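You operate a simulated robot arm through the tools that you are given. There is no shell and no other tool. Be economical: measure what you need, move in short steps, check, and stop when the job is done.

Carry out the task below with a simulated robot arm. There is one attempt and no reset: what you move stays moved.

TASK
Change the passbook printer's ribbon cartridge and set the printer ready.
Fine: fit the new one that lies by the grey keyboard, shut the lid and leave the used one on the teller side of counter 22.

It is judged by the outcome, as a careful person would: the job done as asked, and still so three seconds after it is handed in. It fails if anything else is knocked over, pushed out of place, dropped, spilled or broken. A push-on lid holds only when it is set on centred and level and pressed home; a screw cap is set on level and turned clockwise until tight.

THE ROBOT
A 7-joint arm with a two-finger gripper, on a carriage that runs on a rail from [0, -0.3] to [3.3, 177.7] (x, y) and turns from -231 to 102 degrees about z. Base frame: it is fixed where the carriage stands at the start and does not move with it; the origin is on the floor, on the carriage's upright axis, x ahead of it, y to its left, z up. Units: cm, degrees, N and s.
With the tool pointing down near the work surface it reaches from about 36 to 78 cm from the robot's upright axis, wherever it stands. Its first joint turns from -166.0 to 166.0 degrees. Places, roughly: black cartridge [50, -100, 75]; passbook printer lid [50, -20, 100]; passbook printer ready key [40, -30, 100]; passbook printer ribbon bay [50, -20, 90]; teller side of counter 22 [60, 30, 80]. Payload 2.45 kg.
Tool frame: the origin (TCP) is the grasp point; the fingertips stand 2.3 cm ahead of it; z points along the fingers, y is the line along which they close. The gripper opens to 7.2 cm. The gripper's body begins 4 cm behind the TCP.
Orientation is that of the tool frame in the base frame, as a unit quaternion [x, y, z, w]. With the fingers straight down and closing along the base's y, the tool's x points along the base's -x, its y along +y and its z along -z.

THE INTERFACE
- The arm moves only by the tool servo_tool. Its argument "commands" is a list that holds one entry, the list of rows, each a list of 7 numbers: the shift along the tool's x, y, z in cm, then the turn, a rotation vector about the tool's x, y, z in rad, then the opening, from 0 (shut) to 1 (fully open). In form: [[[x, y, z, rx, ry, rz, hand], ...]]. A call has 1 to 10 rows; each row is the pose to reach, as a shift and turn from the pose commanded when the call began, along the tool's axes at that moment. A row lasts 0.2 s, in which the tool goes at most 5 cm and 8.6 degrees; a call with a longer step from one row to the next is refused whole, and so is a gripper value outside its range. Where a pose cannot be reached the arm comes as near as it can. A force on the tool above 90 N (or 10 N above the force at the start of the call, whichever is more), or a blocked arm, ends the call early, and 0.2 s more pass. The fingers move at their own pace (about 7.2 cm/s each) and stop on an object; they squeeze with about 25 N. The grip force told is the motor's: it shows also when the fingers shut on nothing. Time passes only in rows, and 0.2 s behind the last, so rows that repeat a pose let the fingers close. It gives the time, the measured TCP pose, the force on the tool (base axes), the opening and the grip force at its end, in the units of the frame above (readings bear some noise), with the torque about the TCP (base axes, N m) and any sound that the robot's microphone picked up, and new pictures: "show" is both (left out), scene, wrist or none.
- Cameras (640 x 400 px; columns grow to the right, rows downward): "scene" is now at [2.88, 16.52, 149.26]; the picture's right is [-0.28, -0.96, 0.00], its down [-0.58, 0.17, -0.79] and it looks along [0.76, -0.22, -0.61] (base axes); focal length 282 px, centre (320, 200). "wrist" rides on the gripper at [7.7, 1.7, -6.6] in the tool frame; the picture's right is [-0.22, 0.98, 0.00], its down [-0.56, -0.12, -0.82] and it looks along [-0.80, -0.18, 0.57] (tool axes); focal length 234 px, centre (320, 200). There is no depth. A picture from a camera that has moved, and an enlarged one, comes with that camera's place and axes in the base frame and with its lens. The place of the scene camera against the robot may be out by one fixed shift of up to 1.8 cm in any direction.
- raise_lower(by): slides the trunk up (or, below 0, down) by that many cm; the arm and the scene camera ride with it, the base frame stays. It gives what a move gives, with no picture.
- roll_base(legs): drives the robot by 1 to 6 legs, each [ahead, left, turn to the left] in cm, cm and degrees, along the robot's own axes; the way and the turn of a leg run together, so that a leg with both is an arc; at most 150 cm and 180 degrees a leg. The arm and the cameras ride along, it lands a little off, and it stops where it bumps. It keeps to its track: a leg is cut to what the track allows. It gives what a move gives, and a new picture of the scene camera.
- pan_tilt(pan, tilt): turns the head with the scene camera to pan (to the left, within 155 degrees either way) and tilt (down, from -29 to 69), counted from straight ahead of the robot. It gives what a move gives, and a new picture of the scene camera.
- enlarge(camera, box): a new picture of the part [left, top, right, bottom] of that camera's present view, enlarged. It takes no simulated time.
- close_job(): hands the job in; it is judged then, once.

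Go step by step. Nothing tells you exact positions but the pictures and the camera data: compare them with the known pose of the tool, close in by small moves and look again before you grip or let go. The budget is 120 turns and 260 pictures, counting those below and the enlarged ones. Unless the task says otherwise, let go and move clear before handing in, and close with one line.

The tools are called after "Call:" as a command line: name --argument value ..., lists and objects as JSON in quotes. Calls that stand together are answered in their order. servo_tool: Moves the arm, as the interface text tells. Its arguments: {"type":"object","properties":{"commands":{"type":"array","items":{"type":"array","items":{"type":"array","items":{"type":"number"}}}},"show":{"type":"string","enum":["both","scene","wrist","none"]}},"required":["commands"]} The other tools are called the same way: raise_lower (by) slides the trunk up or down; roll_base (legs) drives the base; pan_tilt (pan, tilt) turns the head that bears the scene camera; enlarge (camera, box) takes an enlarged picture of a part of a camera's view; close_job () hands the job in.

At the start:

```text
time_s: 0.0
position: [38.93, -10.15, 129.89]
ee_rot: [0.001, 1.0, 0.002, 0.0]
contact_force: [0.9, 0.2, 0.6]
torque: [0.01, -0.02, -0.03]
width: 7.23
grip_force: 0.1
trunk travel left (down, up): [-47.5, 11.5]
robot x, y, heading: [0.1, -0.2, -0.0]
head pan, tilt: [-16.0, 37.4]
```

scene: 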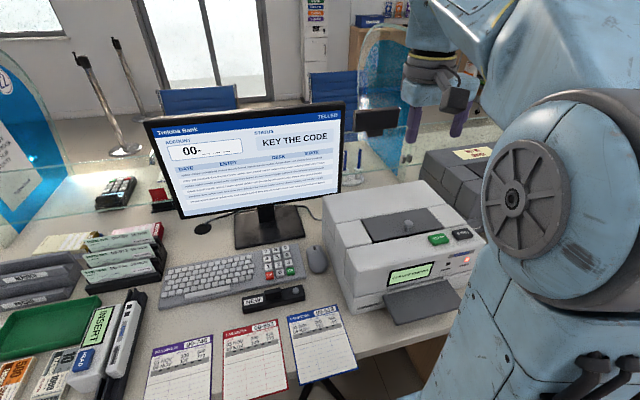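
wrist: 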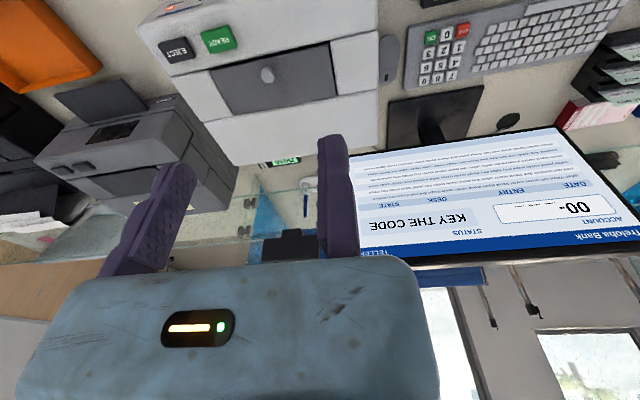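

I see the printer with its lid and keys, a keyboard and a small "NEW" item beside it. I'll take closer looks before moving.

Call:
enlarge --camera "scene" --box '[310, 170, 500, 330]'

Call:
enlarge --camera "scene" --box '[150, 230, 360, 400]'

Call:
pan_tilt --pan -70 --tilt 35

Call:
pan_tilt --pan 30 --tilt 40

```text
2.50 times, centred on (405, 250) of scene
camera zoom: at [2.88, 16.52, 149.26], right [-0.28, -0.96, 0.0], down [-0.58, 0.17, -0.79], along [0.76, -0.22, -0.61], focal length 705 px, centre (108, 75)
```

zoom: 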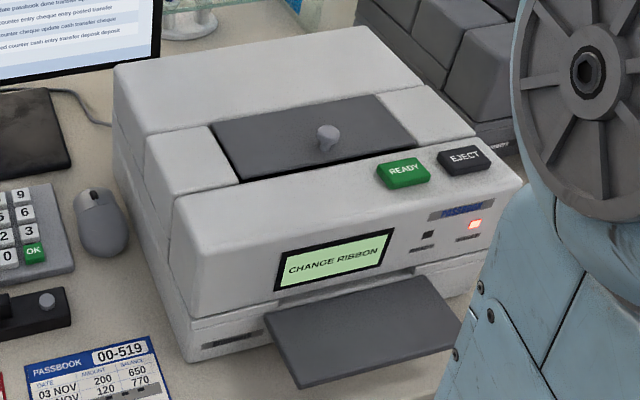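

```text
2.35 times, centred on (255, 315) of scene
camera zoom: at [2.88, 16.52, 149.26], right [-0.28, -0.96, 0.0], down [-0.58, 0.17, -0.79], along [0.76, -0.22, -0.61], focal length 663 px, centre (473, -71)
```

zoom: 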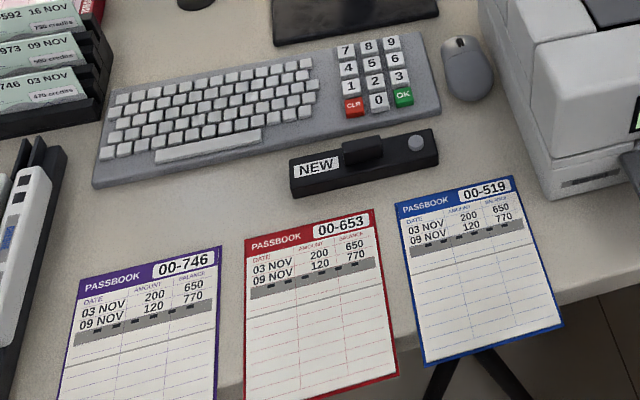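

```text
time_s: 1.2
position: [38.85, -10.21, 129.94]
ee_rot: [0.001, 1.0, 0.001, 0.001]
contact_force: [-0.8, -0.1, 0.3]
torque: [-0.05, 0.01, -0.02]
width: 7.19
grip_force: 0.1
trunk travel left (down, up): [-47.5, 11.5]
robot x, y, heading: [-0.29, 0.09, -0.0]
head pan, tilt: [-70.0, 35.0]
camera scene: at [-2.44, 10.64, 149.62], right [-0.94, -0.34, 0.0], down [-0.2, 0.54, -0.82], along [0.28, -0.77, -0.57], focal length 282 px, centre (320, 200)
```

scene: 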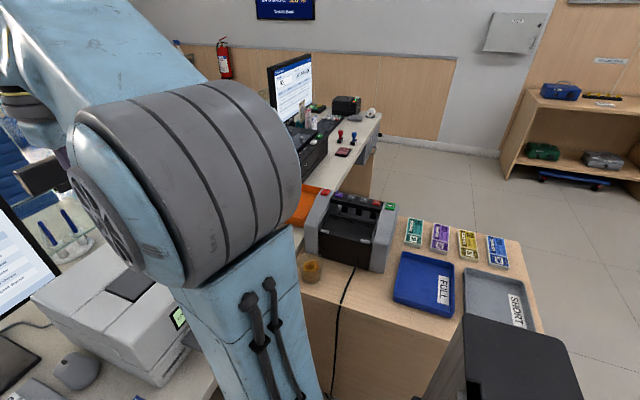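

```text
time_s: 3.0
position: [38.87, -10.33, 130.0]
ee_rot: [0.0, 1.0, 0.0, 0.001]
contact_force: [0.7, 0.1, -0.2]
torque: [0.03, -0.01, -0.02]
width: 7.19
grip_force: 0.1
trunk travel left (down, up): [-47.5, 11.5]
robot x, y, heading: [-0.01, -0.34, -0.1]
head pan, tilt: [30.0, 40.0]
camera scene: at [1.91, 23.16, 148.87], right [0.5, -0.87, 0.0], down [-0.56, -0.32, -0.77], along [0.66, 0.38, -0.64], focal length 282 px, centre (320, 200)
```

scene: 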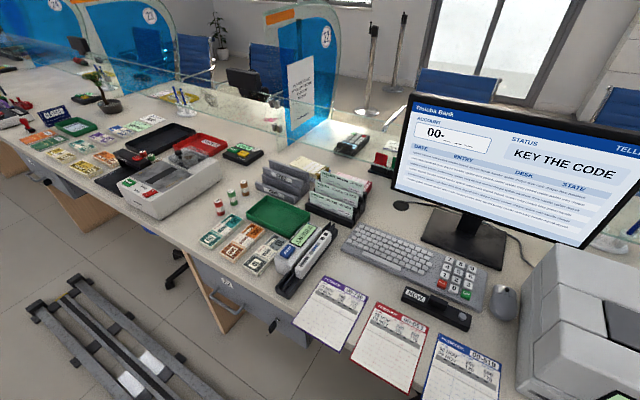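

Counter, keyboard and the "NEW" cartridge are at about [51, 16]; the printer's lid knob is at about [47, -20, 100]. I'll bring the wrist nearer to inspect the lid.

Call:
servo_tool --commands '[[[0, -3, 4, 0, 0, 0, 1], [0, -6, 8, 0, 0, 0, 1], [0, -9, 10, 0, 0, 0, 1], [0, -9, 10, 0, 0, 0, 1]]]' --show "wrist"

Call:
pan_tilt --pan -5 --tilt 50

```text
time_s: 4.0
position: [39.04, -19.31, 120.19]
ee_rot: [0.0, 1.0, 0.001, 0.001]
contact_force: [-0.2, 1.4, 0.0]
torque: [0.01, 0.02, 0.02]
width: 7.19
grip_force: 0.0
trunk travel left (down, up): [-47.5, 11.5]
robot x, y, heading: [0.2, -0.07, 0.1]
head pan, tilt: [30.0, 40.0]
camera wrist: at [31.17, -17.59, 126.56], right [0.22, 0.98, 0.0], down [0.56, -0.13, 0.82], along [0.8, -0.18, -0.57], focal length 234 px, centre (320, 200)
```

wrist: 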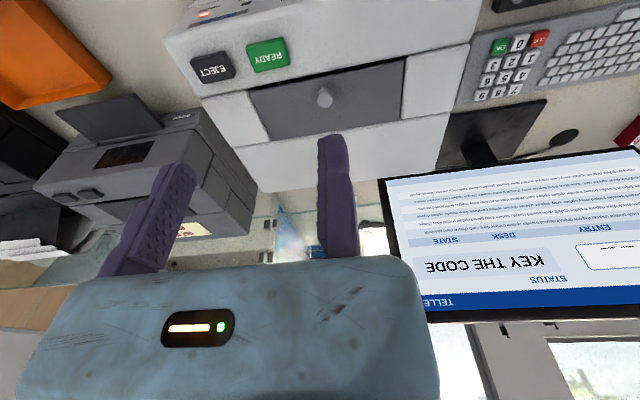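

```text
time_s: 5.0
position: [38.94, -19.18, 120.14]
ee_rot: [0.001, 1.0, 0.001, 0.001]
contact_force: [0.3, -0.1, -0.5]
torque: [-0.01, 0.02, 0.01]
width: 7.19
grip_force: 0.1
trunk travel left (down, up): [-47.5, 11.5]
robot x, y, heading: [-0.21, 0.03, -0.1]
head pan, tilt: [-5.0, 50.0]
camera scene: at [2.21, 18.25, 147.45], right [-0.09, -1.0, 0.0], down [-0.76, 0.07, -0.64], along [0.64, -0.06, -0.77], focal length 282 px, centre (320, 200)
```

scene: 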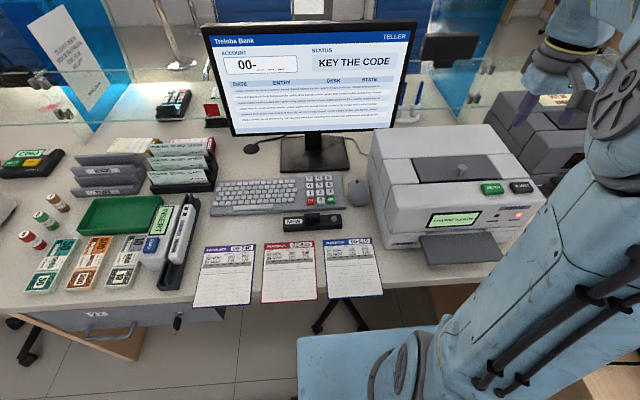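

Checking the gripper's image against its reported pose.

Call:
enlarge --camera "scene" --box '[440, 40, 640, 180]'

Call:
enlarge --camera "wrist" --box '[160, 0, 480, 200]'

Call:
enlarge --camera "scene" --box '[0, 120, 240, 330]'

```text
2.86 times, centred on (540, 110) of scene
camera zoom: at [2.21, 18.25, 147.45], right [-0.09, -1.0, 0.0], down [-0.76, 0.07, -0.64], along [0.64, -0.06, -0.77], focal length 805 px, centre (-309, 457)
```

zoom: 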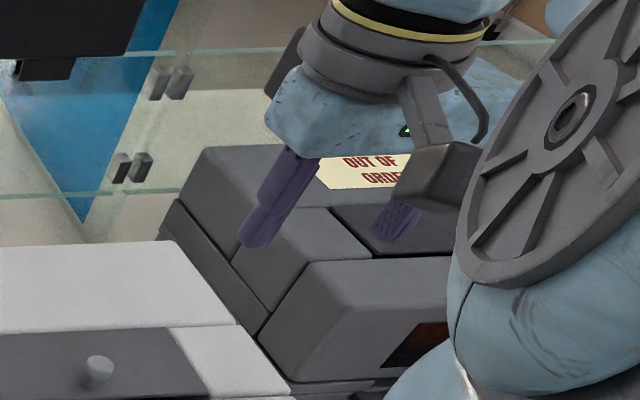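

```text
2.00 times, centred on (320, 100) of wrist
camera zoom: at [31.16, -17.53, 126.6], right [0.22, 0.98, 0.0], down [0.56, -0.13, 0.82], along [0.8, -0.18, -0.57], focal length 468 px, centre (320, 400)
```

zoom: 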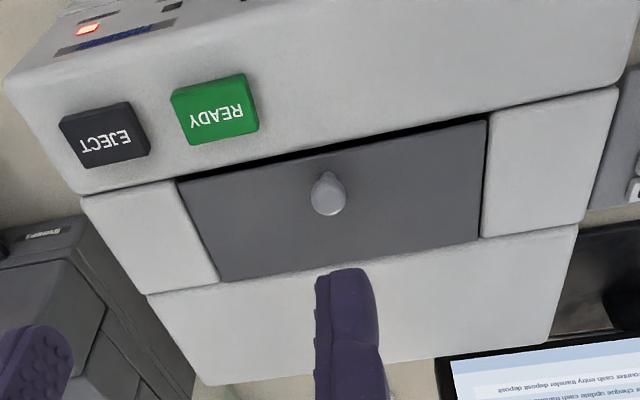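

```text
1.90 times, centred on (120, 225) of scene
camera zoom: at [2.21, 18.25, 147.45], right [-0.09, -1.0, 0.0], down [-0.76, 0.07, -0.64], along [0.64, -0.06, -0.77], focal length 537 px, centre (701, 152)
```

zoom: 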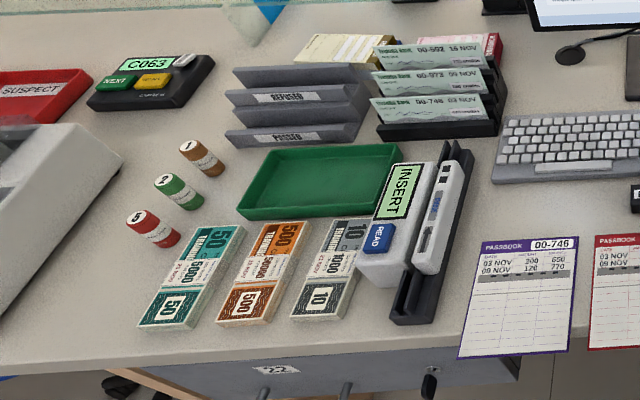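

The pictures put the gripper's midpoint a few cm to the side of the reported TCP, so I'll close the fingers to see where they meet.

Call:
servo_tool --commands '[[[0, 0, 0, 0, 0, 0, 0], [0, 0, 0, 0, 0, 0, 0], [0, 0, 0, 0, 0, 0, 0], [0, 0, 0, 0, 0, 0, 0]]]'

```text
time_s: 6.0
position: [39.06, -19.28, 120.19]
ee_rot: [0.002, 1.0, 0.001, 0.001]
contact_force: [-0.5, -0.1, -0.5]
torque: [0.04, 0.0, -0.01]
width: 0.0
grip_force: 25.3
trunk travel left (down, up): [-47.5, 11.5]
robot x, y, heading: [-0.05, 0.19, 0.1]
head pan, tilt: [-5.0, 50.0]
camera scene: at [2.21, 18.24, 147.45], right [-0.09, -1.0, 0.0], down [-0.76, 0.07, -0.64], along [0.64, -0.06, -0.77], focal length 282 px, centre (320, 200)
camera wrist: at [31.16, -17.54, 126.59], right [0.22, 0.98, 0.0], down [0.56, -0.13, 0.82], along [0.8, -0.18, -0.57], focal length 234 px, centre (320, 200)
```

scene: 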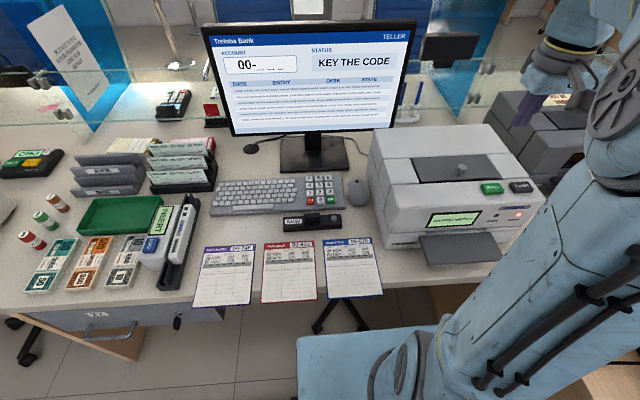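
wrist: 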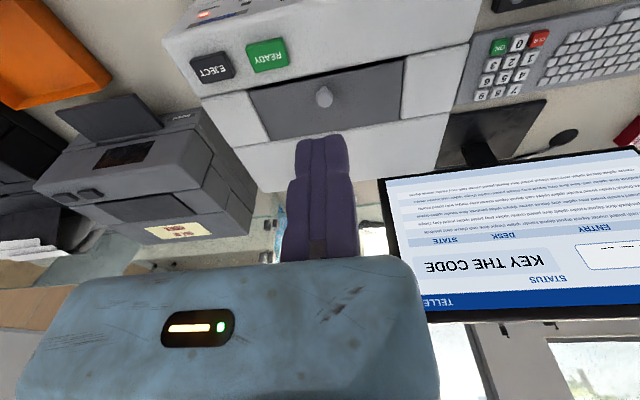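

The +y finger is fixed at the TCP and only the other one opens, towards tool −y. I'll move above the knob with a half-open hand and look.

Call:
servo_tool --commands '[[[-4, 0, 3, 0, 0, 0, 0.5], [-8, 0, 6, 0, 0, 0, 0.5], [-9.5, 0, 10, 0, 0, 0, 0.5], [-9.5, 0, 12, 0, 0, 0, 0.5], [-9.5, 0, 12, 0, 0, 0, 0.5]]]'

```text
time_s: 7.2
position: [48.57, -19.33, 108.09]
ee_rot: [0.001, 1.0, 0.001, 0.001]
contact_force: [0.4, -1.1, 0.1]
torque: [0.02, 0.0, -0.01]
width: 3.62
grip_force: 0.0
trunk travel left (down, up): [-47.5, 11.5]
robot x, y, heading: [0.2, -0.13, 0.2]
head pan, tilt: [-5.0, 50.0]
camera scene: at [2.22, 18.24, 147.45], right [-0.09, -1.0, 0.0], down [-0.76, 0.07, -0.64], along [0.64, -0.06, -0.77], focal length 282 px, centre (320, 200)
camera wrist: at [40.71, -17.63, 114.46], right [0.22, 0.98, 0.0], down [0.56, -0.13, 0.82], along [0.8, -0.18, -0.57], focal length 234 px, centre (320, 200)
```

scene: 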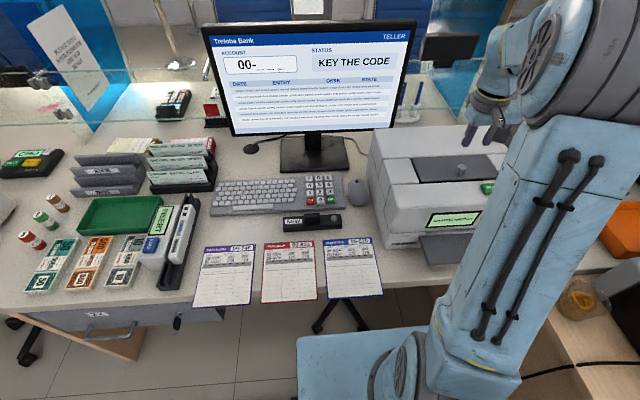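
wrist: 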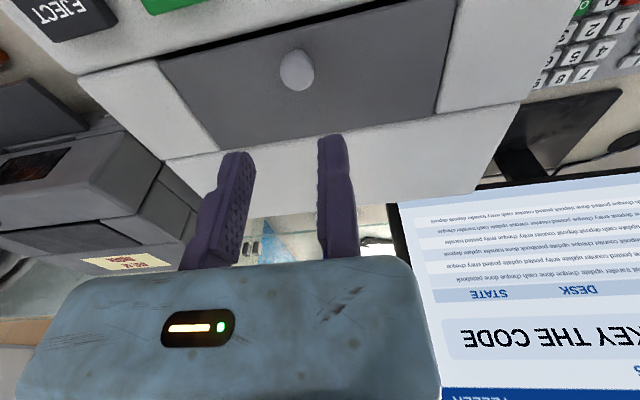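

Knob is at about [47.8, -20.7, 98.9], roughly 2.3 cm wide. I'll descend partway and check.

Call:
servo_tool --commands '[[[0.7, 0.2, 2.5, 0, 0, 0, 0.55], [0.7, 0.2, 5, 0, 0, 0, 0.55], [0.7, 0.2, 6, 0, 0, 0, 0.55]]]'

Call:
enlarge --camera "scene" --box '[420, 120, 540, 200]'

```text
time_s: 8.0
position: [47.81, -18.87, 101.99]
ee_rot: [0.0, 1.0, 0.001, 0.001]
contact_force: [0.2, -0.3, 0.1]
torque: [0.03, 0.01, 0.01]
width: 3.96
grip_force: 0.1
trunk travel left (down, up): [-47.5, 11.5]
robot x, y, heading: [0.18, -0.08, -0.1]
head pan, tilt: [-5.0, 50.0]
camera scene: at [2.22, 18.24, 147.45], right [-0.09, -1.0, 0.0], down [-0.76, 0.07, -0.64], along [0.64, -0.06, -0.77], focal length 282 px, centre (320, 200)
camera wrist: at [39.98, -17.3, 108.47], right [0.22, 0.98, 0.0], down [0.56, -0.13, 0.82], along [0.8, -0.18, -0.57], focal length 234 px, centre (320, 200)
```

scene: 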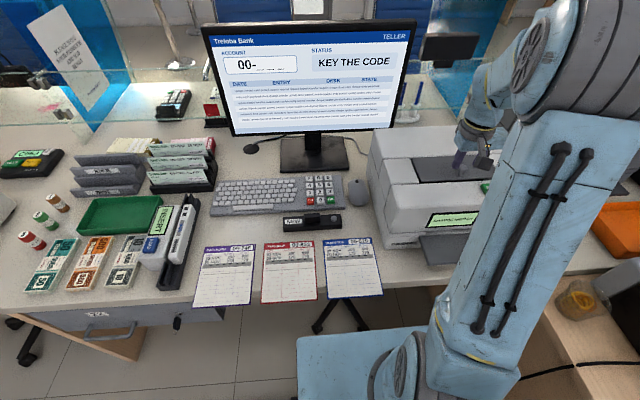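
wrist: 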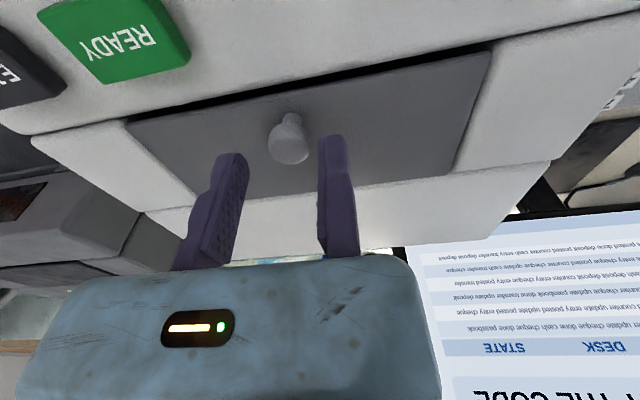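

```text
5.00 times, centred on (480, 160) of scene
camera zoom: at [2.22, 18.24, 147.45], right [-0.09, -1.0, 0.0], down [-0.76, 0.07, -0.64], along [0.64, -0.06, -0.77], focal length 1409 px, centre (-480, 400)
```

zoom: 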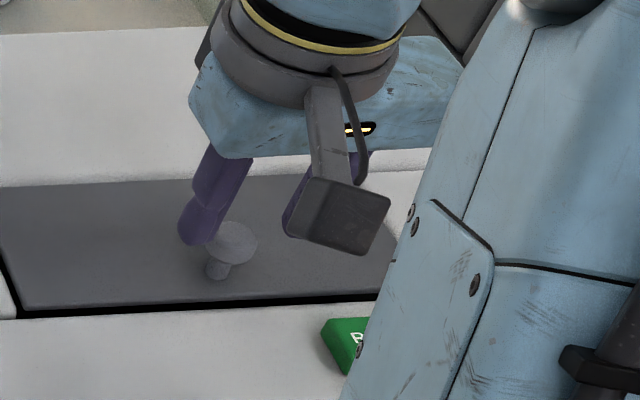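

Aligned. I'll go down so the tips are just below the ball's middle, close on the knob, and check.

Call:
servo_tool --commands '[[[0, -0.5, 1, 0, 0, 0, 0.55], [0, -0.5, 1.8, 0, 0, 0, 0.55], [0, -0.5, 1.8, 0, 0, 0, 0.55], [0, -0.5, 1.8, 0, 0, 0, 0], [0, -0.5, 1.8, 0, 0, 0, 0], [0, -0.5, 1.8, 0, 0, 0, 0]]]' --show "wrist"

```text
time_s: 9.4
position: [47.78, -19.6, 100.15]
ee_rot: [0.001, 1.0, 0.0, 0.002]
contact_force: [-0.1, -7.9, -1.7]
torque: [-0.08, 0.13, 0.02]
width: 2.11
grip_force: 45.5
trunk travel left (down, up): [-47.5, 11.5]
robot x, y, heading: [0.24, -0.08, 0.3]
head pan, tilt: [-5.0, 50.0]
camera wrist: at [39.93, -17.9, 106.61], right [0.22, 0.98, 0.0], down [0.56, -0.13, 0.82], along [0.8, -0.18, -0.57], focal length 234 px, centre (320, 200)
```

wrist: 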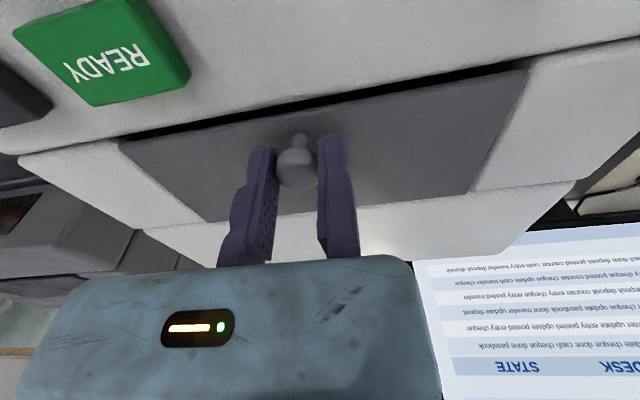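

Knob gripped. A small lift will show whether the lid lifts off or is hinged.

Call:
servo_tool --commands '[[[0, -0.1, -0.3, 0, 0, 0, 0], [0, -0.1, -0.6, 0, 0, 0, 0], [0, -0.1, -1, 0, 0, 0, 0]]]' --show "wrist"

```text
time_s: 10.2
position: [47.94, -19.63, 101.02]
ee_rot: [0.001, 1.0, 0.001, 0.0]
contact_force: [9.3, -0.6, -19.5]
torque: [0.22, 0.97, 0.15]
width: 2.11
grip_force: 44.8
trunk travel left (down, up): [-47.5, 11.5]
robot x, y, heading: [-0.14, -0.36, -0.3]
head pan, tilt: [-5.0, 50.0]
camera wrist: at [40.05, -17.93, 107.46], right [0.22, 0.98, 0.0], down [0.56, -0.13, 0.82], along [0.8, -0.18, -0.57], focal length 234 px, centre (320, 200)
```

wrist: 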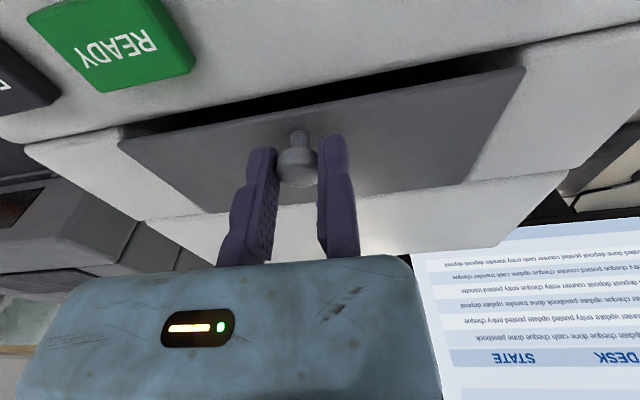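

The lid is hinged at the back (hinge near x≈54.7). I'll follow an arc with the knob.

Call:
servo_tool --commands '[[[-0.5, 0, -0.3, 0, 0, 0, 0], [-1.17, 0, -1.23, 0, 0, 0, 0], [-2.03, 0, -2.15, 0, 0, 0, 0], [-3.03, 0, -2.92, 0, 0, 0, 0]]]'

```text
time_s: 11.2
position: [50.57, -19.63, 104.33]
ee_rot: [0.002, 1.0, 0.0, 0.002]
contact_force: [-19.2, -0.1, -4.2]
torque: [0.04, 1.45, -0.19]
width: 2.13
grip_force: 45.5
trunk travel left (down, up): [-47.5, 11.5]
robot x, y, heading: [0.15, -0.14, -0.4]
head pan, tilt: [-5.0, 50.0]
camera scene: at [2.05, 18.22, 147.46], right [-0.09, -1.0, 0.0], down [-0.76, 0.07, -0.64], along [0.64, -0.06, -0.77], focal length 282 px, centre (320, 200)
camera wrist: at [42.71, -17.94, 110.64], right [0.22, 0.98, 0.0], down [0.56, -0.13, 0.82], along [0.8, -0.18, -0.57], focal length 234 px, centre (320, 200)
```

scene: 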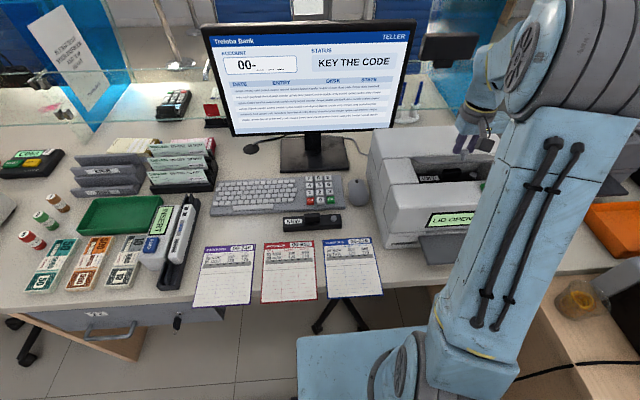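
wrist: 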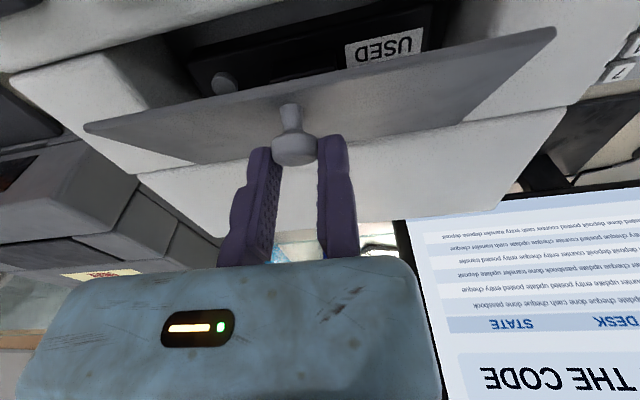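

Lid is opening (used cartridge visible, display "LID OPEN"). I continue the arc with a slightly larger radius.

Call:
servo_tool --commands '[[[-0.72, 0, -0.89, 0, 0, 0, 0], [-2.0, 0, -1.49, 0, 0, 0, 0], [-3.36, 0, -1.86, 0, 0, 0, 0], [-4.77, 0, -1.98, 0, 0, 0, 0], [-6.17, 0, -1.86, 0, 0, 0, 0]]]'

```text
time_s: 12.4
position: [56.95, -19.48, 106.03]
ee_rot: [0.0, 1.0, 0.001, 0.001]
contact_force: [0.0, -0.5, 0.1]
torque: [-0.01, 0.01, 0.0]
width: 0.0
grip_force: 28.3
trunk travel left (down, up): [-47.5, 11.5]
robot x, y, heading: [0.11, -0.22, -0.1]
head pan, tilt: [-5.0, 50.0]
camera scene: at [2.2, 18.24, 147.45], right [-0.09, -1.0, 0.0], down [-0.76, 0.07, -0.64], along [0.64, -0.06, -0.77], focal length 282 px, centre (320, 200)
camera wrist: at [49.09, -17.76, 112.34], right [0.22, 0.98, 0.0], down [0.56, -0.13, 0.82], along [0.8, -0.18, -0.57], focal length 234 px, centre (320, 200)
```

scene: 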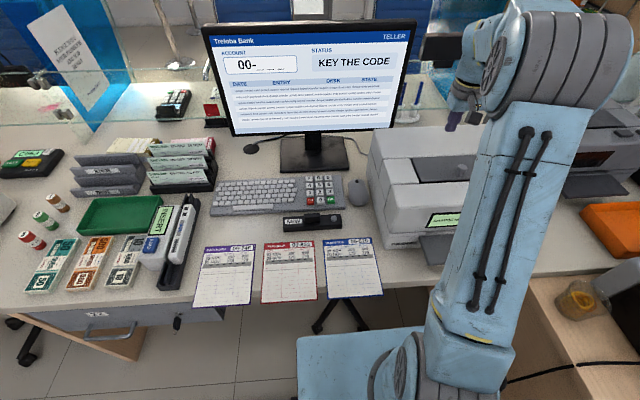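
wrist: 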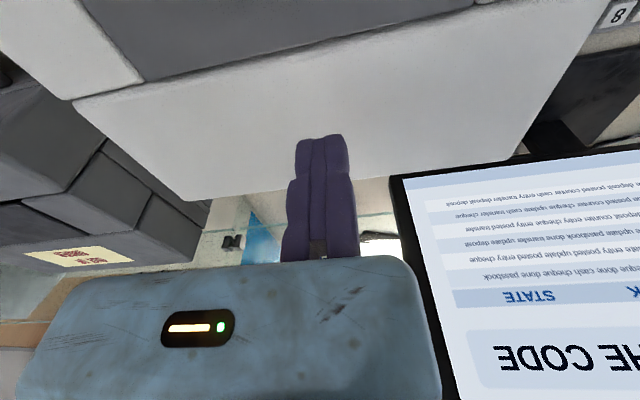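

The knob slipped out and the lid fell shut. I'll go back over the knob, grip deeper, and follow the arc in smaller steps, correcting by force.

Call:
servo_tool --commands '[[[0, 0, -2, 0, 0, 0, 0], [4, 0, -2, 0, 0, 0, 0.3], [8, 0.5, -2, 0, 0, 0, 0.55], [9.2, 0.6, 1, 0, 0, 0, 0.55], [9.2, 0.6, 3, 0, 0, 0, 0.55], [9.2, 0.6, 3, 0, 0, 0, 0.55]]]'

```text
time_s: 13.8
position: [47.64, -19.2, 102.99]
ee_rot: [0.0, 1.0, 0.001, 0.001]
contact_force: [-0.1, 0.4, -0.4]
torque: [0.01, 0.01, 0.0]
width: 3.95
grip_force: 0.1
trunk travel left (down, up): [-47.5, 11.5]
robot x, y, heading: [-0.05, 0.1, 0.2]
head pan, tilt: [-5.0, 50.0]
camera scene: at [2.23, 18.24, 147.45], right [-0.09, -1.0, 0.0], down [-0.76, 0.07, -0.64], along [0.64, -0.06, -0.77], focal length 282 px, centre (320, 200)
camera wrist: at [39.75, -17.47, 109.43], right [0.22, 0.98, 0.0], down [0.56, -0.13, 0.82], along [0.8, -0.18, -0.57], focal length 234 px, centre (320, 200)
```

scene: 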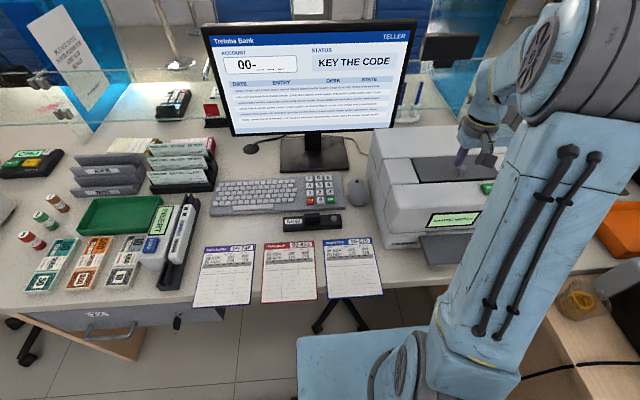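
wrist: 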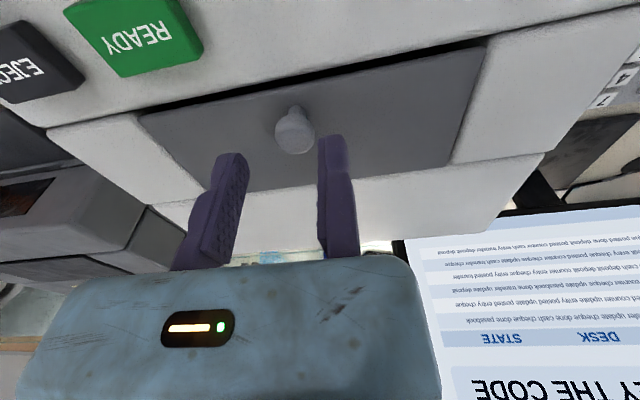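

Call:
servo_tool --commands '[[[0, -0.35, 1.8, 0, 0, 0, 0.55], [0, -0.35, 3.0, 0, 0, 0, 0.55], [0, -0.35, 3.5, 0, 0, 0, 0.55], [0, -0.35, 3.5, 0, 0, 0, 0], [0, -0.35, 3.5, 0, 0, 0, 0], [0, -0.35, 3.5, 0, 0, 0, 0], [0, -0.35, 3.5, 0, 0, 0, 0]]]' --show "wrist"

```text
time_s: 15.4
position: [47.74, -19.66, 99.58]
ee_rot: [0.002, 1.0, 0.0, 0.003]
contact_force: [6.2, -15.6, 24.0]
torque: [-0.22, -0.61, -0.12]
width: 2.14
grip_force: 45.2
trunk travel left (down, up): [-47.5, 11.5]
robot x, y, heading: [0.28, -0.09, -0.1]
head pan, tilt: [-5.0, 50.0]
camera wrist: at [39.88, -17.88, 105.85], right [0.22, 0.98, 0.0], down [0.56, -0.13, 0.82], along [0.8, -0.18, -0.57], focal length 234 px, centre (320, 200)
```

wrist: 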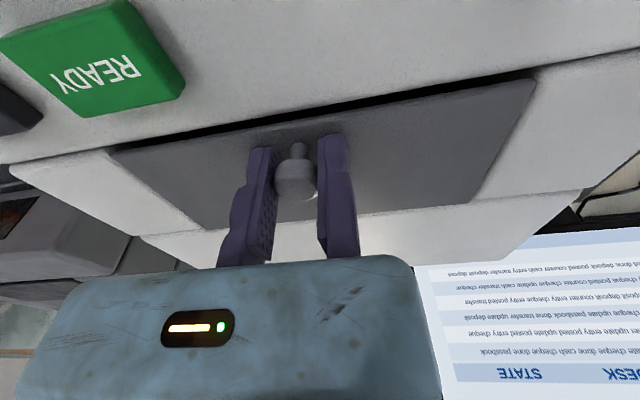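

Well gripped; now I tilt the tool along with the lid while following the arc, in short stages.

Call:
servo_tool --commands '[[[-0.2, 0, -0.5, 0, 0.07, 0, 0], [-0.48, 0, -1.05, 0, 0.14, 0, 0], [-1.1, 0, -2.03, 0, 0.279, 0, 0], [-1.85, 0, -2.91, 0, 0.419, 0, 0], [-1.85, 0, -2.91, 0, 0.419, 0, 0]]]' --show "wrist"

```text
time_s: 16.6
position: [49.33, -19.6, 102.24]
ee_rot: [0.001, 0.978, 0.001, -0.209]
contact_force: [-16.3, -8.2, -6.5]
torque: [0.01, 1.14, -0.2]
width: 2.14
grip_force: 45.2
trunk travel left (down, up): [-47.5, 11.5]
robot x, y, heading: [-0.09, -0.14, 0.0]
head pan, tilt: [-5.0, 50.0]
camera wrist: at [44.87, -17.94, 111.23], right [0.2, 0.98, -0.09], down [0.85, -0.13, 0.52], along [0.5, -0.18, -0.85], focal length 234 px, centre (320, 200)
```

wrist: 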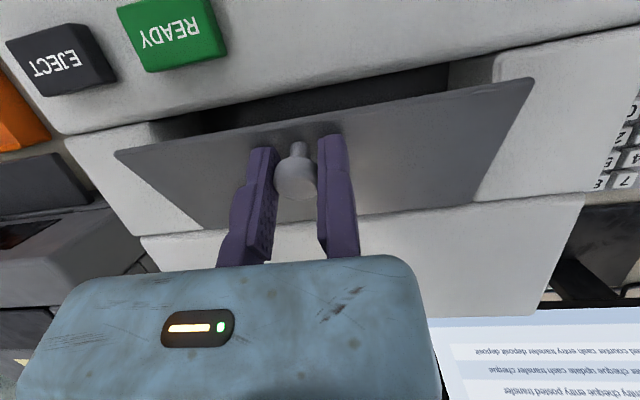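

Following well. Continue with the tilted frame.

Call:
servo_tool --commands '[[[-0.48, 0, -1.23, 0, 0.14, 0, 0], [-1.12, 0, -2.26, 0, 0.279, 0, 0], [-1.89, 0, -3.18, 0, 0.419, 0, 0], [-1.89, 0, -3.18, 0, 0.419, 0, 0]]]'

```text
time_s: 17.6
position: [52.48, -19.63, 104.48]
ee_rot: [-0.001, 0.913, 0.001, -0.407]
contact_force: [-2.3, -12.8, -16.2]
torque: [0.06, 0.57, 0.18]
width: 2.11
grip_force: 45.0
trunk travel left (down, up): [-47.5, 11.5]
robot x, y, heading: [0.02, -0.12, 0.0]
head pan, tilt: [-5.0, 50.0]
camera scene: at [2.28, 18.06, 147.46], right [-0.09, -1.0, 0.0], down [-0.76, 0.07, -0.64], along [0.64, -0.06, -0.77], focal length 282 px, centre (320, 200)
camera wrist: at [52.13, -18.0, 114.46], right [0.15, 0.98, -0.16], down [0.98, -0.12, 0.13], along [0.11, -0.18, -0.98], focal length 234 px, centre (320, 200)
```

scene: 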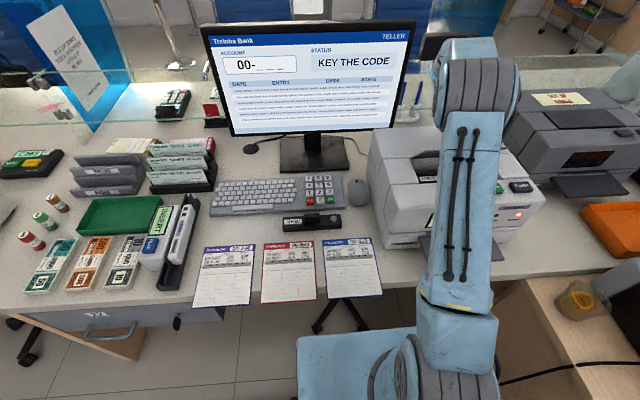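
wrist: 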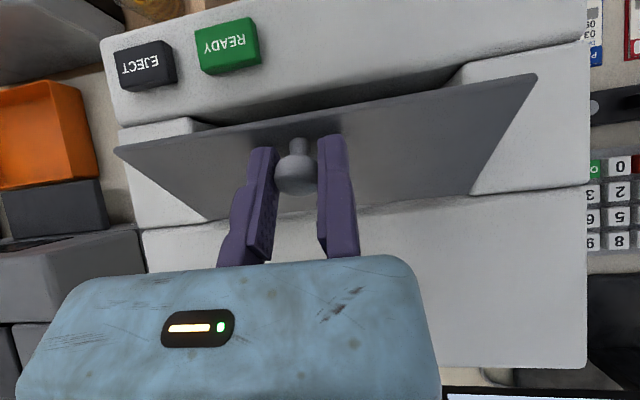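

Call:
servo_tool --commands '[[[-0.53, 0.1, -0.86, 0, 0.14, 0, 0], [-1.16, 0.1, -1.85, 0, 0.279, 0, 0], [-1.92, 0.1, -2.74, 0, 0.419, 0, 0], [-1.92, 0.1, -2.74, 0, 0.419, 0, 0]]]'

```text
time_s: 18.6
position: [46.6, -19.99, 104.79]
ee_rot: [0.001, 0.812, 0.009, -0.583]
contact_force: [-2.5, -1.6, 3.9]
torque: [-0.06, -0.27, -0.11]
width: 0.03
grip_force: 28.2
out of reach, approached as far as the arm can: row 1, 2, 3, 4
trunk travel left (down, up): [-47.5, 11.5]
robot x, y, heading: [-0.14, -0.44, -0.0]
head pan, tilt: [-5.0, 50.0]
camera scene: at [1.94, 17.98, 147.44], right [-0.09, -1.0, 0.0], down [-0.76, 0.07, -0.65], along [0.64, -0.06, -0.76], focal length 282 px, centre (320, 200)
camera wrist: at [50.26, -18.48, 114.07], right [0.08, 0.98, -0.19], down [0.95, -0.13, -0.27], along [-0.29, -0.16, -0.94], focal length 234 px, centre (320, 200)
```

scene: 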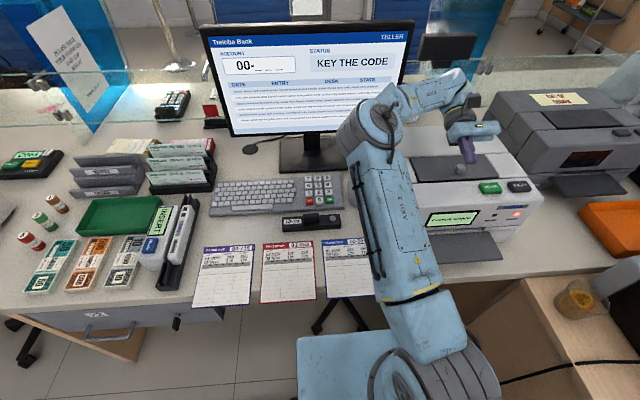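
wrist: 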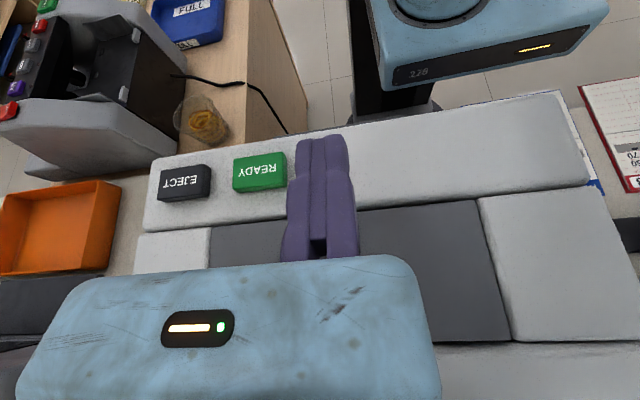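

The tilt ran out of reach and the lid closed again; nothing appears disturbed. I'll raise the trunk to lift clear, then bring the tool back to vertical.

Call:
raise_lower --by 10

Call:
servo_tool --commands '[[[0, 0, 0, 0, -0.14, 0, 0], [0, 0, 0, 0, -0.28, 0, 0], [0, 0, 0, 0, -0.42, 0, 0], [0, 0, 0, 0, -0.56, 0, 0], [0, 0, 0, 0, -0.7, 0, 0]]]'

```text
time_s: 19.9
position: [46.83, -19.57, 114.94]
ee_rot: [0.002, 0.812, 0.004, -0.584]
contact_force: [0.9, 0.7, 0.1]
torque: [-0.01, 0.03, -0.01]
width: 0.0
grip_force: 28.3
trunk travel left (down, up): [-57.5, 1.5]
robot x, y, heading: [-0.06, 0.03, -0.1]
head pan, tilt: [-5.0, 50.0]
```

```text
time_s: 21.1
position: [47.02, -19.61, 114.93]
ee_rot: [0.005, 0.963, 0.004, -0.268]
contact_force: [0.2, 1.0, -0.7]
torque: [0.0, 0.0, 0.01]
width: 0.01
grip_force: 28.4
trunk travel left (down, up): [-57.5, 1.5]
robot x, y, heading: [-0.11, -0.22, -0.2]
head pan, tilt: [-5.0, 50.0]
camera scene: at [2.19, 18.23, 157.45], right [-0.09, -1.0, 0.0], down [-0.76, 0.07, -0.64], along [0.64, -0.06, -0.77], focal length 282 px, centre (320, 200)
camera wrist: at [43.58, -18.0, 124.4], right [0.2, 0.97, -0.11], down [0.9, -0.13, 0.41], along [0.39, -0.18, -0.91], focal length 234 px, centre (320, 200)
```

scene: 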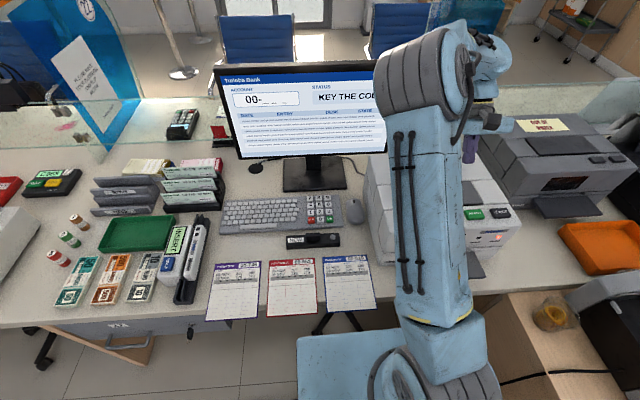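
wrist: 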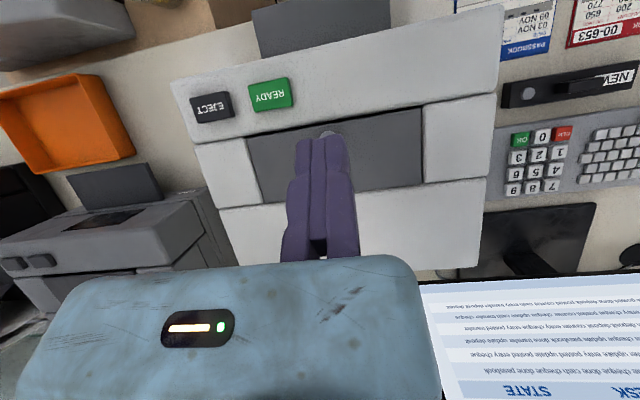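

Call:
servo_tool --commands '[[[0, 0, 0, 0, -0.14, 0, 0.55], [0, 0.2, 0, 0, -0.28, 0, 0.55], [0, 0.5, 0, 0, -0.42, 0, 0.55], [-2, 0.5, 3, 0, -0.54, 0, 0.55], [-4, 0.5, 6, 0, -0.54, 0, 0.55], [-6.15, 0.5, 9, 0, -0.54, 0, 0.55], [-6.15, 0.5, 9, 0, -0.54, 0, 0.55]]]' --show "wrist"

```text
time_s: 22.7
position: [47.42, -18.96, 103.9]
ee_rot: [0.005, 1.0, 0.002, -0.004]
contact_force: [0.5, 0.3, -0.4]
torque: [0.02, 0.04, -0.01]
width: 3.97
grip_force: 0.0
trunk travel left (down, up): [-57.5, 1.5]
robot x, y, heading: [-0.32, -0.01, 0.0]
head pan, tilt: [-5.0, 50.0]
camera wrist: at [39.71, -17.35, 110.38], right [0.23, 0.97, 0.0], down [0.56, -0.13, 0.81], along [0.79, -0.18, -0.58], focal length 234 px, centre (320, 200)
```

wrist: 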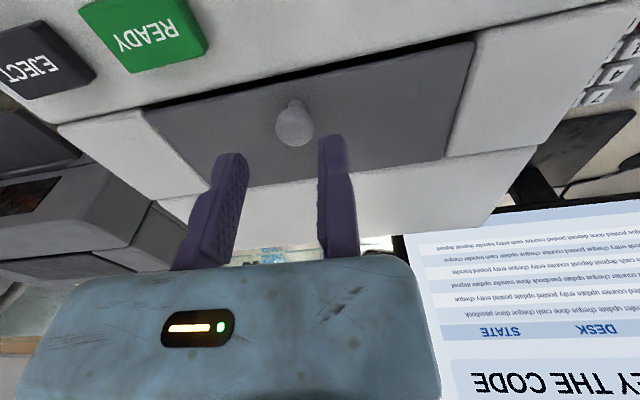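

Call:
servo_tool --commands '[[[-0.2, -0.6, 2, 0, 0, 0, 0.55], [-0.2, -0.6, 3.5, 0, 0, 0, 0.55], [-0.2, -0.6, 4.1, 0, 0, 0, 0.55], [-0.2, -0.6, 4.1, 0, 0, 0, 0], [-0.2, -0.6, 4.1, 0, 0, 0, 0], [-0.2, -0.6, 4.1, 0, 0, 0, 0], [-0.2, -0.6, 4.1, 0, 0, 0, 0]]]' --show "none"

Call:
servo_tool --commands '[[[-0.2, 0, -0.5, 0, 0.07, 0, 0], [-0.48, 0, -1.05, 0, 0.14, 0, 0], [-1.1, 0, -2.03, 0, 0.279, 0, 0], [-1.85, 0, -2.91, 0, 0.419, 0, 0], [-2.75, 0, -3.75, 0, 0.559, 0, 0], [-2.75, 0, -3.75, 0, 0.559, 0, 0]]]' --show "wrist"

```text
time_s: 24.3
position: [47.66, -19.53, 100.12]
ee_rot: [0.006, 1.0, 0.002, -0.003]
contact_force: [0.8, -1.4, -1.2]
torque: [-0.01, 0.09, 0.0]
width: 2.11
grip_force: 45.1
trunk travel left (down, up): [-57.5, 1.5]
robot x, y, heading: [-0.29, 0.17, 0.1]
head pan, tilt: [-5.0, 50.0]
```

```text
time_s: 25.7
position: [50.33, -19.68, 103.58]
ee_rot: [0.004, 0.96, 0.005, -0.281]
contact_force: [-14.1, 17.2, -15.8]
torque: [0.38, 1.54, -0.23]
width: 2.11
grip_force: 45.1
trunk travel left (down, up): [-57.5, 1.5]
robot x, y, heading: [0.02, -0.05, 0.2]
head pan, tilt: [-5.0, 50.0]
camera wrist: at [47.39, -18.01, 113.18], right [0.19, 0.98, -0.11], down [0.91, -0.14, 0.39], along [0.36, -0.18, -0.91], focal length 234 px, centre (320, 200)
```

wrist: 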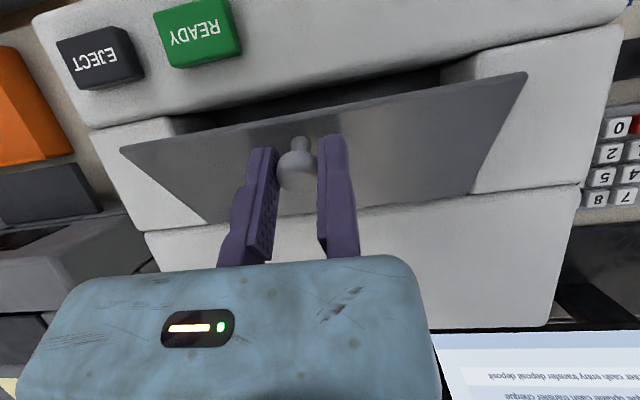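

Call:
servo_tool --commands '[[[-0.4, -0.15, -0.69, 0, 0.07, 0, 0], [-0.94, -0.15, -1.35, 0, 0.14, 0, 0], [-1.36, -0.15, -1.97, 0, 0.21, 0, 0], [-1.82, -0.15, -2.54, 0, 0.279, 0, 0], [-1.82, -0.15, -2.54, 0, 0.279, 0, 0]]]' --show "wrist"

```text
time_s: 26.9
position: [53.29, -19.65, 104.99]
ee_rot: [0.003, 0.912, 0.004, -0.41]
contact_force: [-19.0, 27.1, -9.5]
torque: [0.37, 1.69, -0.43]
width: 2.09
grip_force: 44.8
trunk travel left (down, up): [-57.5, 1.5]
robot x, y, heading: [-0.21, -0.07, -0.1]
head pan, tilt: [-5.0, 50.0]
camera wrist: at [52.98, -18.08, 115.01], right [0.15, 0.98, -0.16], down [0.98, -0.14, 0.12], along [0.1, -0.17, -0.98], focal length 234 px, centre (320, 200)
```

wrist: 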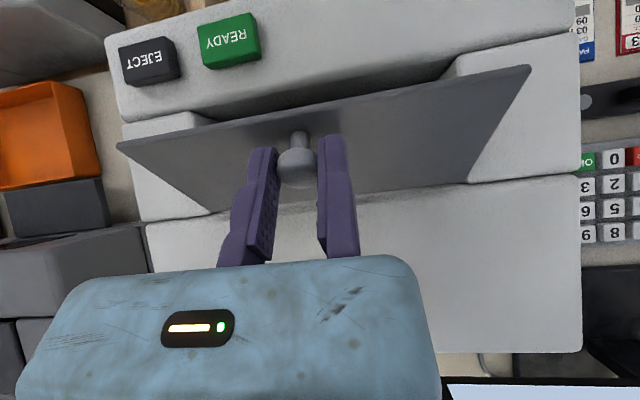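

Call:
servo_tool --commands '[[[-0.28, 0.3, -0.66, 0, 0, 0, 0], [-0.59, 0.3, -1.3, 0, 0, 0, 0], [-0.96, 0.3, -1.9, 0, 0, 0, 0], [-1.39, 0.3, -2.47, 0, 0, 0, 0], [-1.39, 0.3, -2.47, 0, 0, 0, 0]]]' --show "wrist"

```text
time_s: 28.1
position: [56.04, -19.69, 105.67]
ee_rot: [0.004, 0.912, 0.004, -0.409]
contact_force: [-15.5, -1.3, 2.7]
torque: [-0.13, 1.27, -0.14]
width: 2.11
grip_force: 44.7
trunk travel left (down, up): [-57.5, 1.5]
robot x, y, heading: [0.03, -0.24, -0.0]
head pan, tilt: [-5.0, 50.0]
camera wrist: at [55.64, -18.08, 115.61], right [0.15, 0.98, -0.16], down [0.98, -0.13, 0.13], along [0.1, -0.18, -0.98], focal length 234 px, centre (320, 200)
```

wrist: 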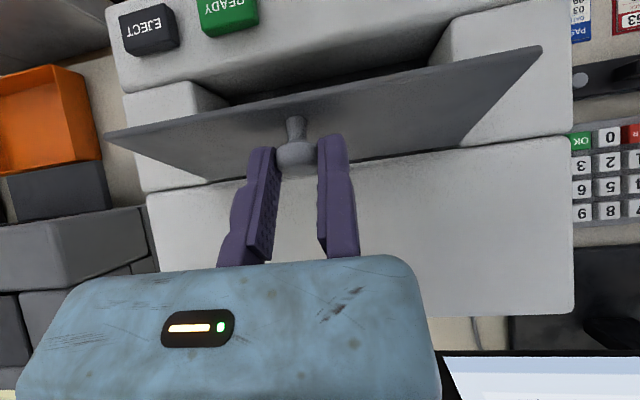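

Excellent, about 70° open and pivoting in the grip. Continue past vertical.

Call:
servo_tool --commands '[[[-0.47, 0, -0.53, 0, 0, 0, 0], [-0.99, 0, -1.02, 0, 0, 0, 0], [-1.54, 0, -1.45, 0, 0, 0, 0], [-2.13, 0, -1.84, 0, 0, 0, 0], [-2.13, 0, -1.84, 0, 0, 0, 0]]]'

```text
time_s: 29.3
position: [58.73, -19.76, 105.26]
ee_rot: [0.002, 0.912, 0.004, -0.409]
contact_force: [-9.0, -4.9, 8.6]
torque: [-0.11, 1.12, 0.13]
width: 2.11
grip_force: 44.8
trunk travel left (down, up): [-57.5, 1.5]
robot x, y, heading: [-0.45, -0.23, -0.3]
head pan, tilt: [-5.0, 50.0]
camera scene: at [2.05, 18.19, 157.46], right [-0.09, -1.0, 0.0], down [-0.76, 0.07, -0.64], along [0.64, -0.06, -0.77], focal length 282 px, centre (320, 200)
camera wrist: at [58.41, -18.14, 115.23], right [0.15, 0.98, -0.16], down [0.98, -0.13, 0.13], along [0.1, -0.17, -0.98], focal length 234 px, centre (320, 200)
```

scene: 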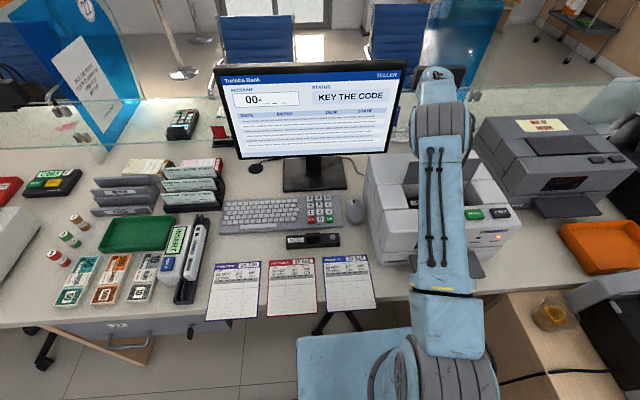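
wrist: 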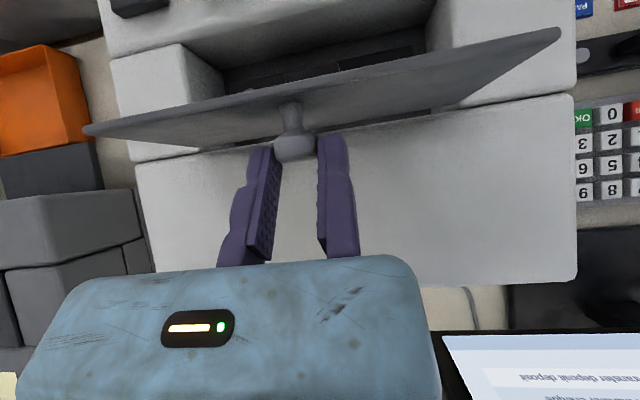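

Call:
servo_tool --commands '[[[-0.63, 0.1, -0.34, 0, 0, 0, 0], [-1.28, 0.1, -0.62, 0, 0, 0, 0], [-1.96, 0.1, -0.84, 0, 0, 0, 0], [-1.96, 0.1, -0.84, 0, 0, 0, 0]]]' --show "wrist"

```text
time_s: 30.3
position: [60.12, -19.9, 104.6]
ee_rot: [0.002, 0.913, 0.003, -0.409]
contact_force: [3.0, -15.4, 8.4]
torque: [-0.24, 0.18, 0.4]
width: 2.1
grip_force: 44.9
out of reach, approached as far as the arm can: row 3, 4
trunk travel left (down, up): [-57.5, 1.5]
robot x, y, heading: [-0.03, 0.1, -0.1]
head pan, tilt: [-5.0, 50.0]
camera wrist: at [59.72, -18.16, 114.61], right [0.15, 0.98, -0.16], down [0.98, -0.13, 0.13], along [0.1, -0.17, -0.98], focal length 234 px, centre (320, 200)
```

wrist: 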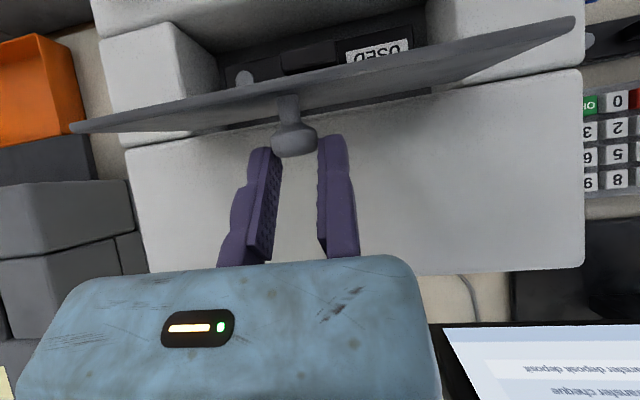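

About 102° open and balanced. I'll release and see whether it stays.

Call:
servo_tool --commands '[[[-1.96, 0.1, -0.84, 0, 0, 0, 0.2], [-1.96, 0.1, -0.84, 0, 0, 0, 0.5]]]' --show "wrist"

```text
time_s: 30.9
position: [60.02, -19.37, 104.52]
ee_rot: [0.001, 0.912, 0.004, -0.409]
contact_force: [0.5, 0.3, 0.3]
torque: [0.0, 0.02, 0.0]
width: 3.62
grip_force: 0.1
out of reach, approached as far as the arm can: row 1, 2
trunk travel left (down, up): [-57.5, 1.5]
robot x, y, heading: [-0.29, -0.22, -0.1]
head pan, tilt: [-5.0, 50.0]
camera wrist: at [59.77, -17.88, 114.54], right [0.15, 0.98, -0.16], down [0.98, -0.13, 0.13], along [0.1, -0.17, -0.98], focal length 234 px, centre (320, 200)
```

wrist: 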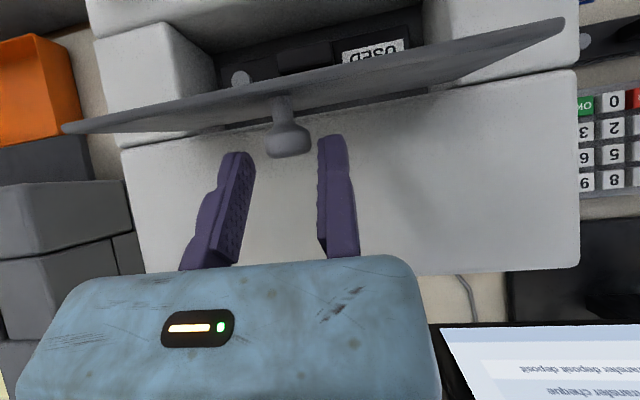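

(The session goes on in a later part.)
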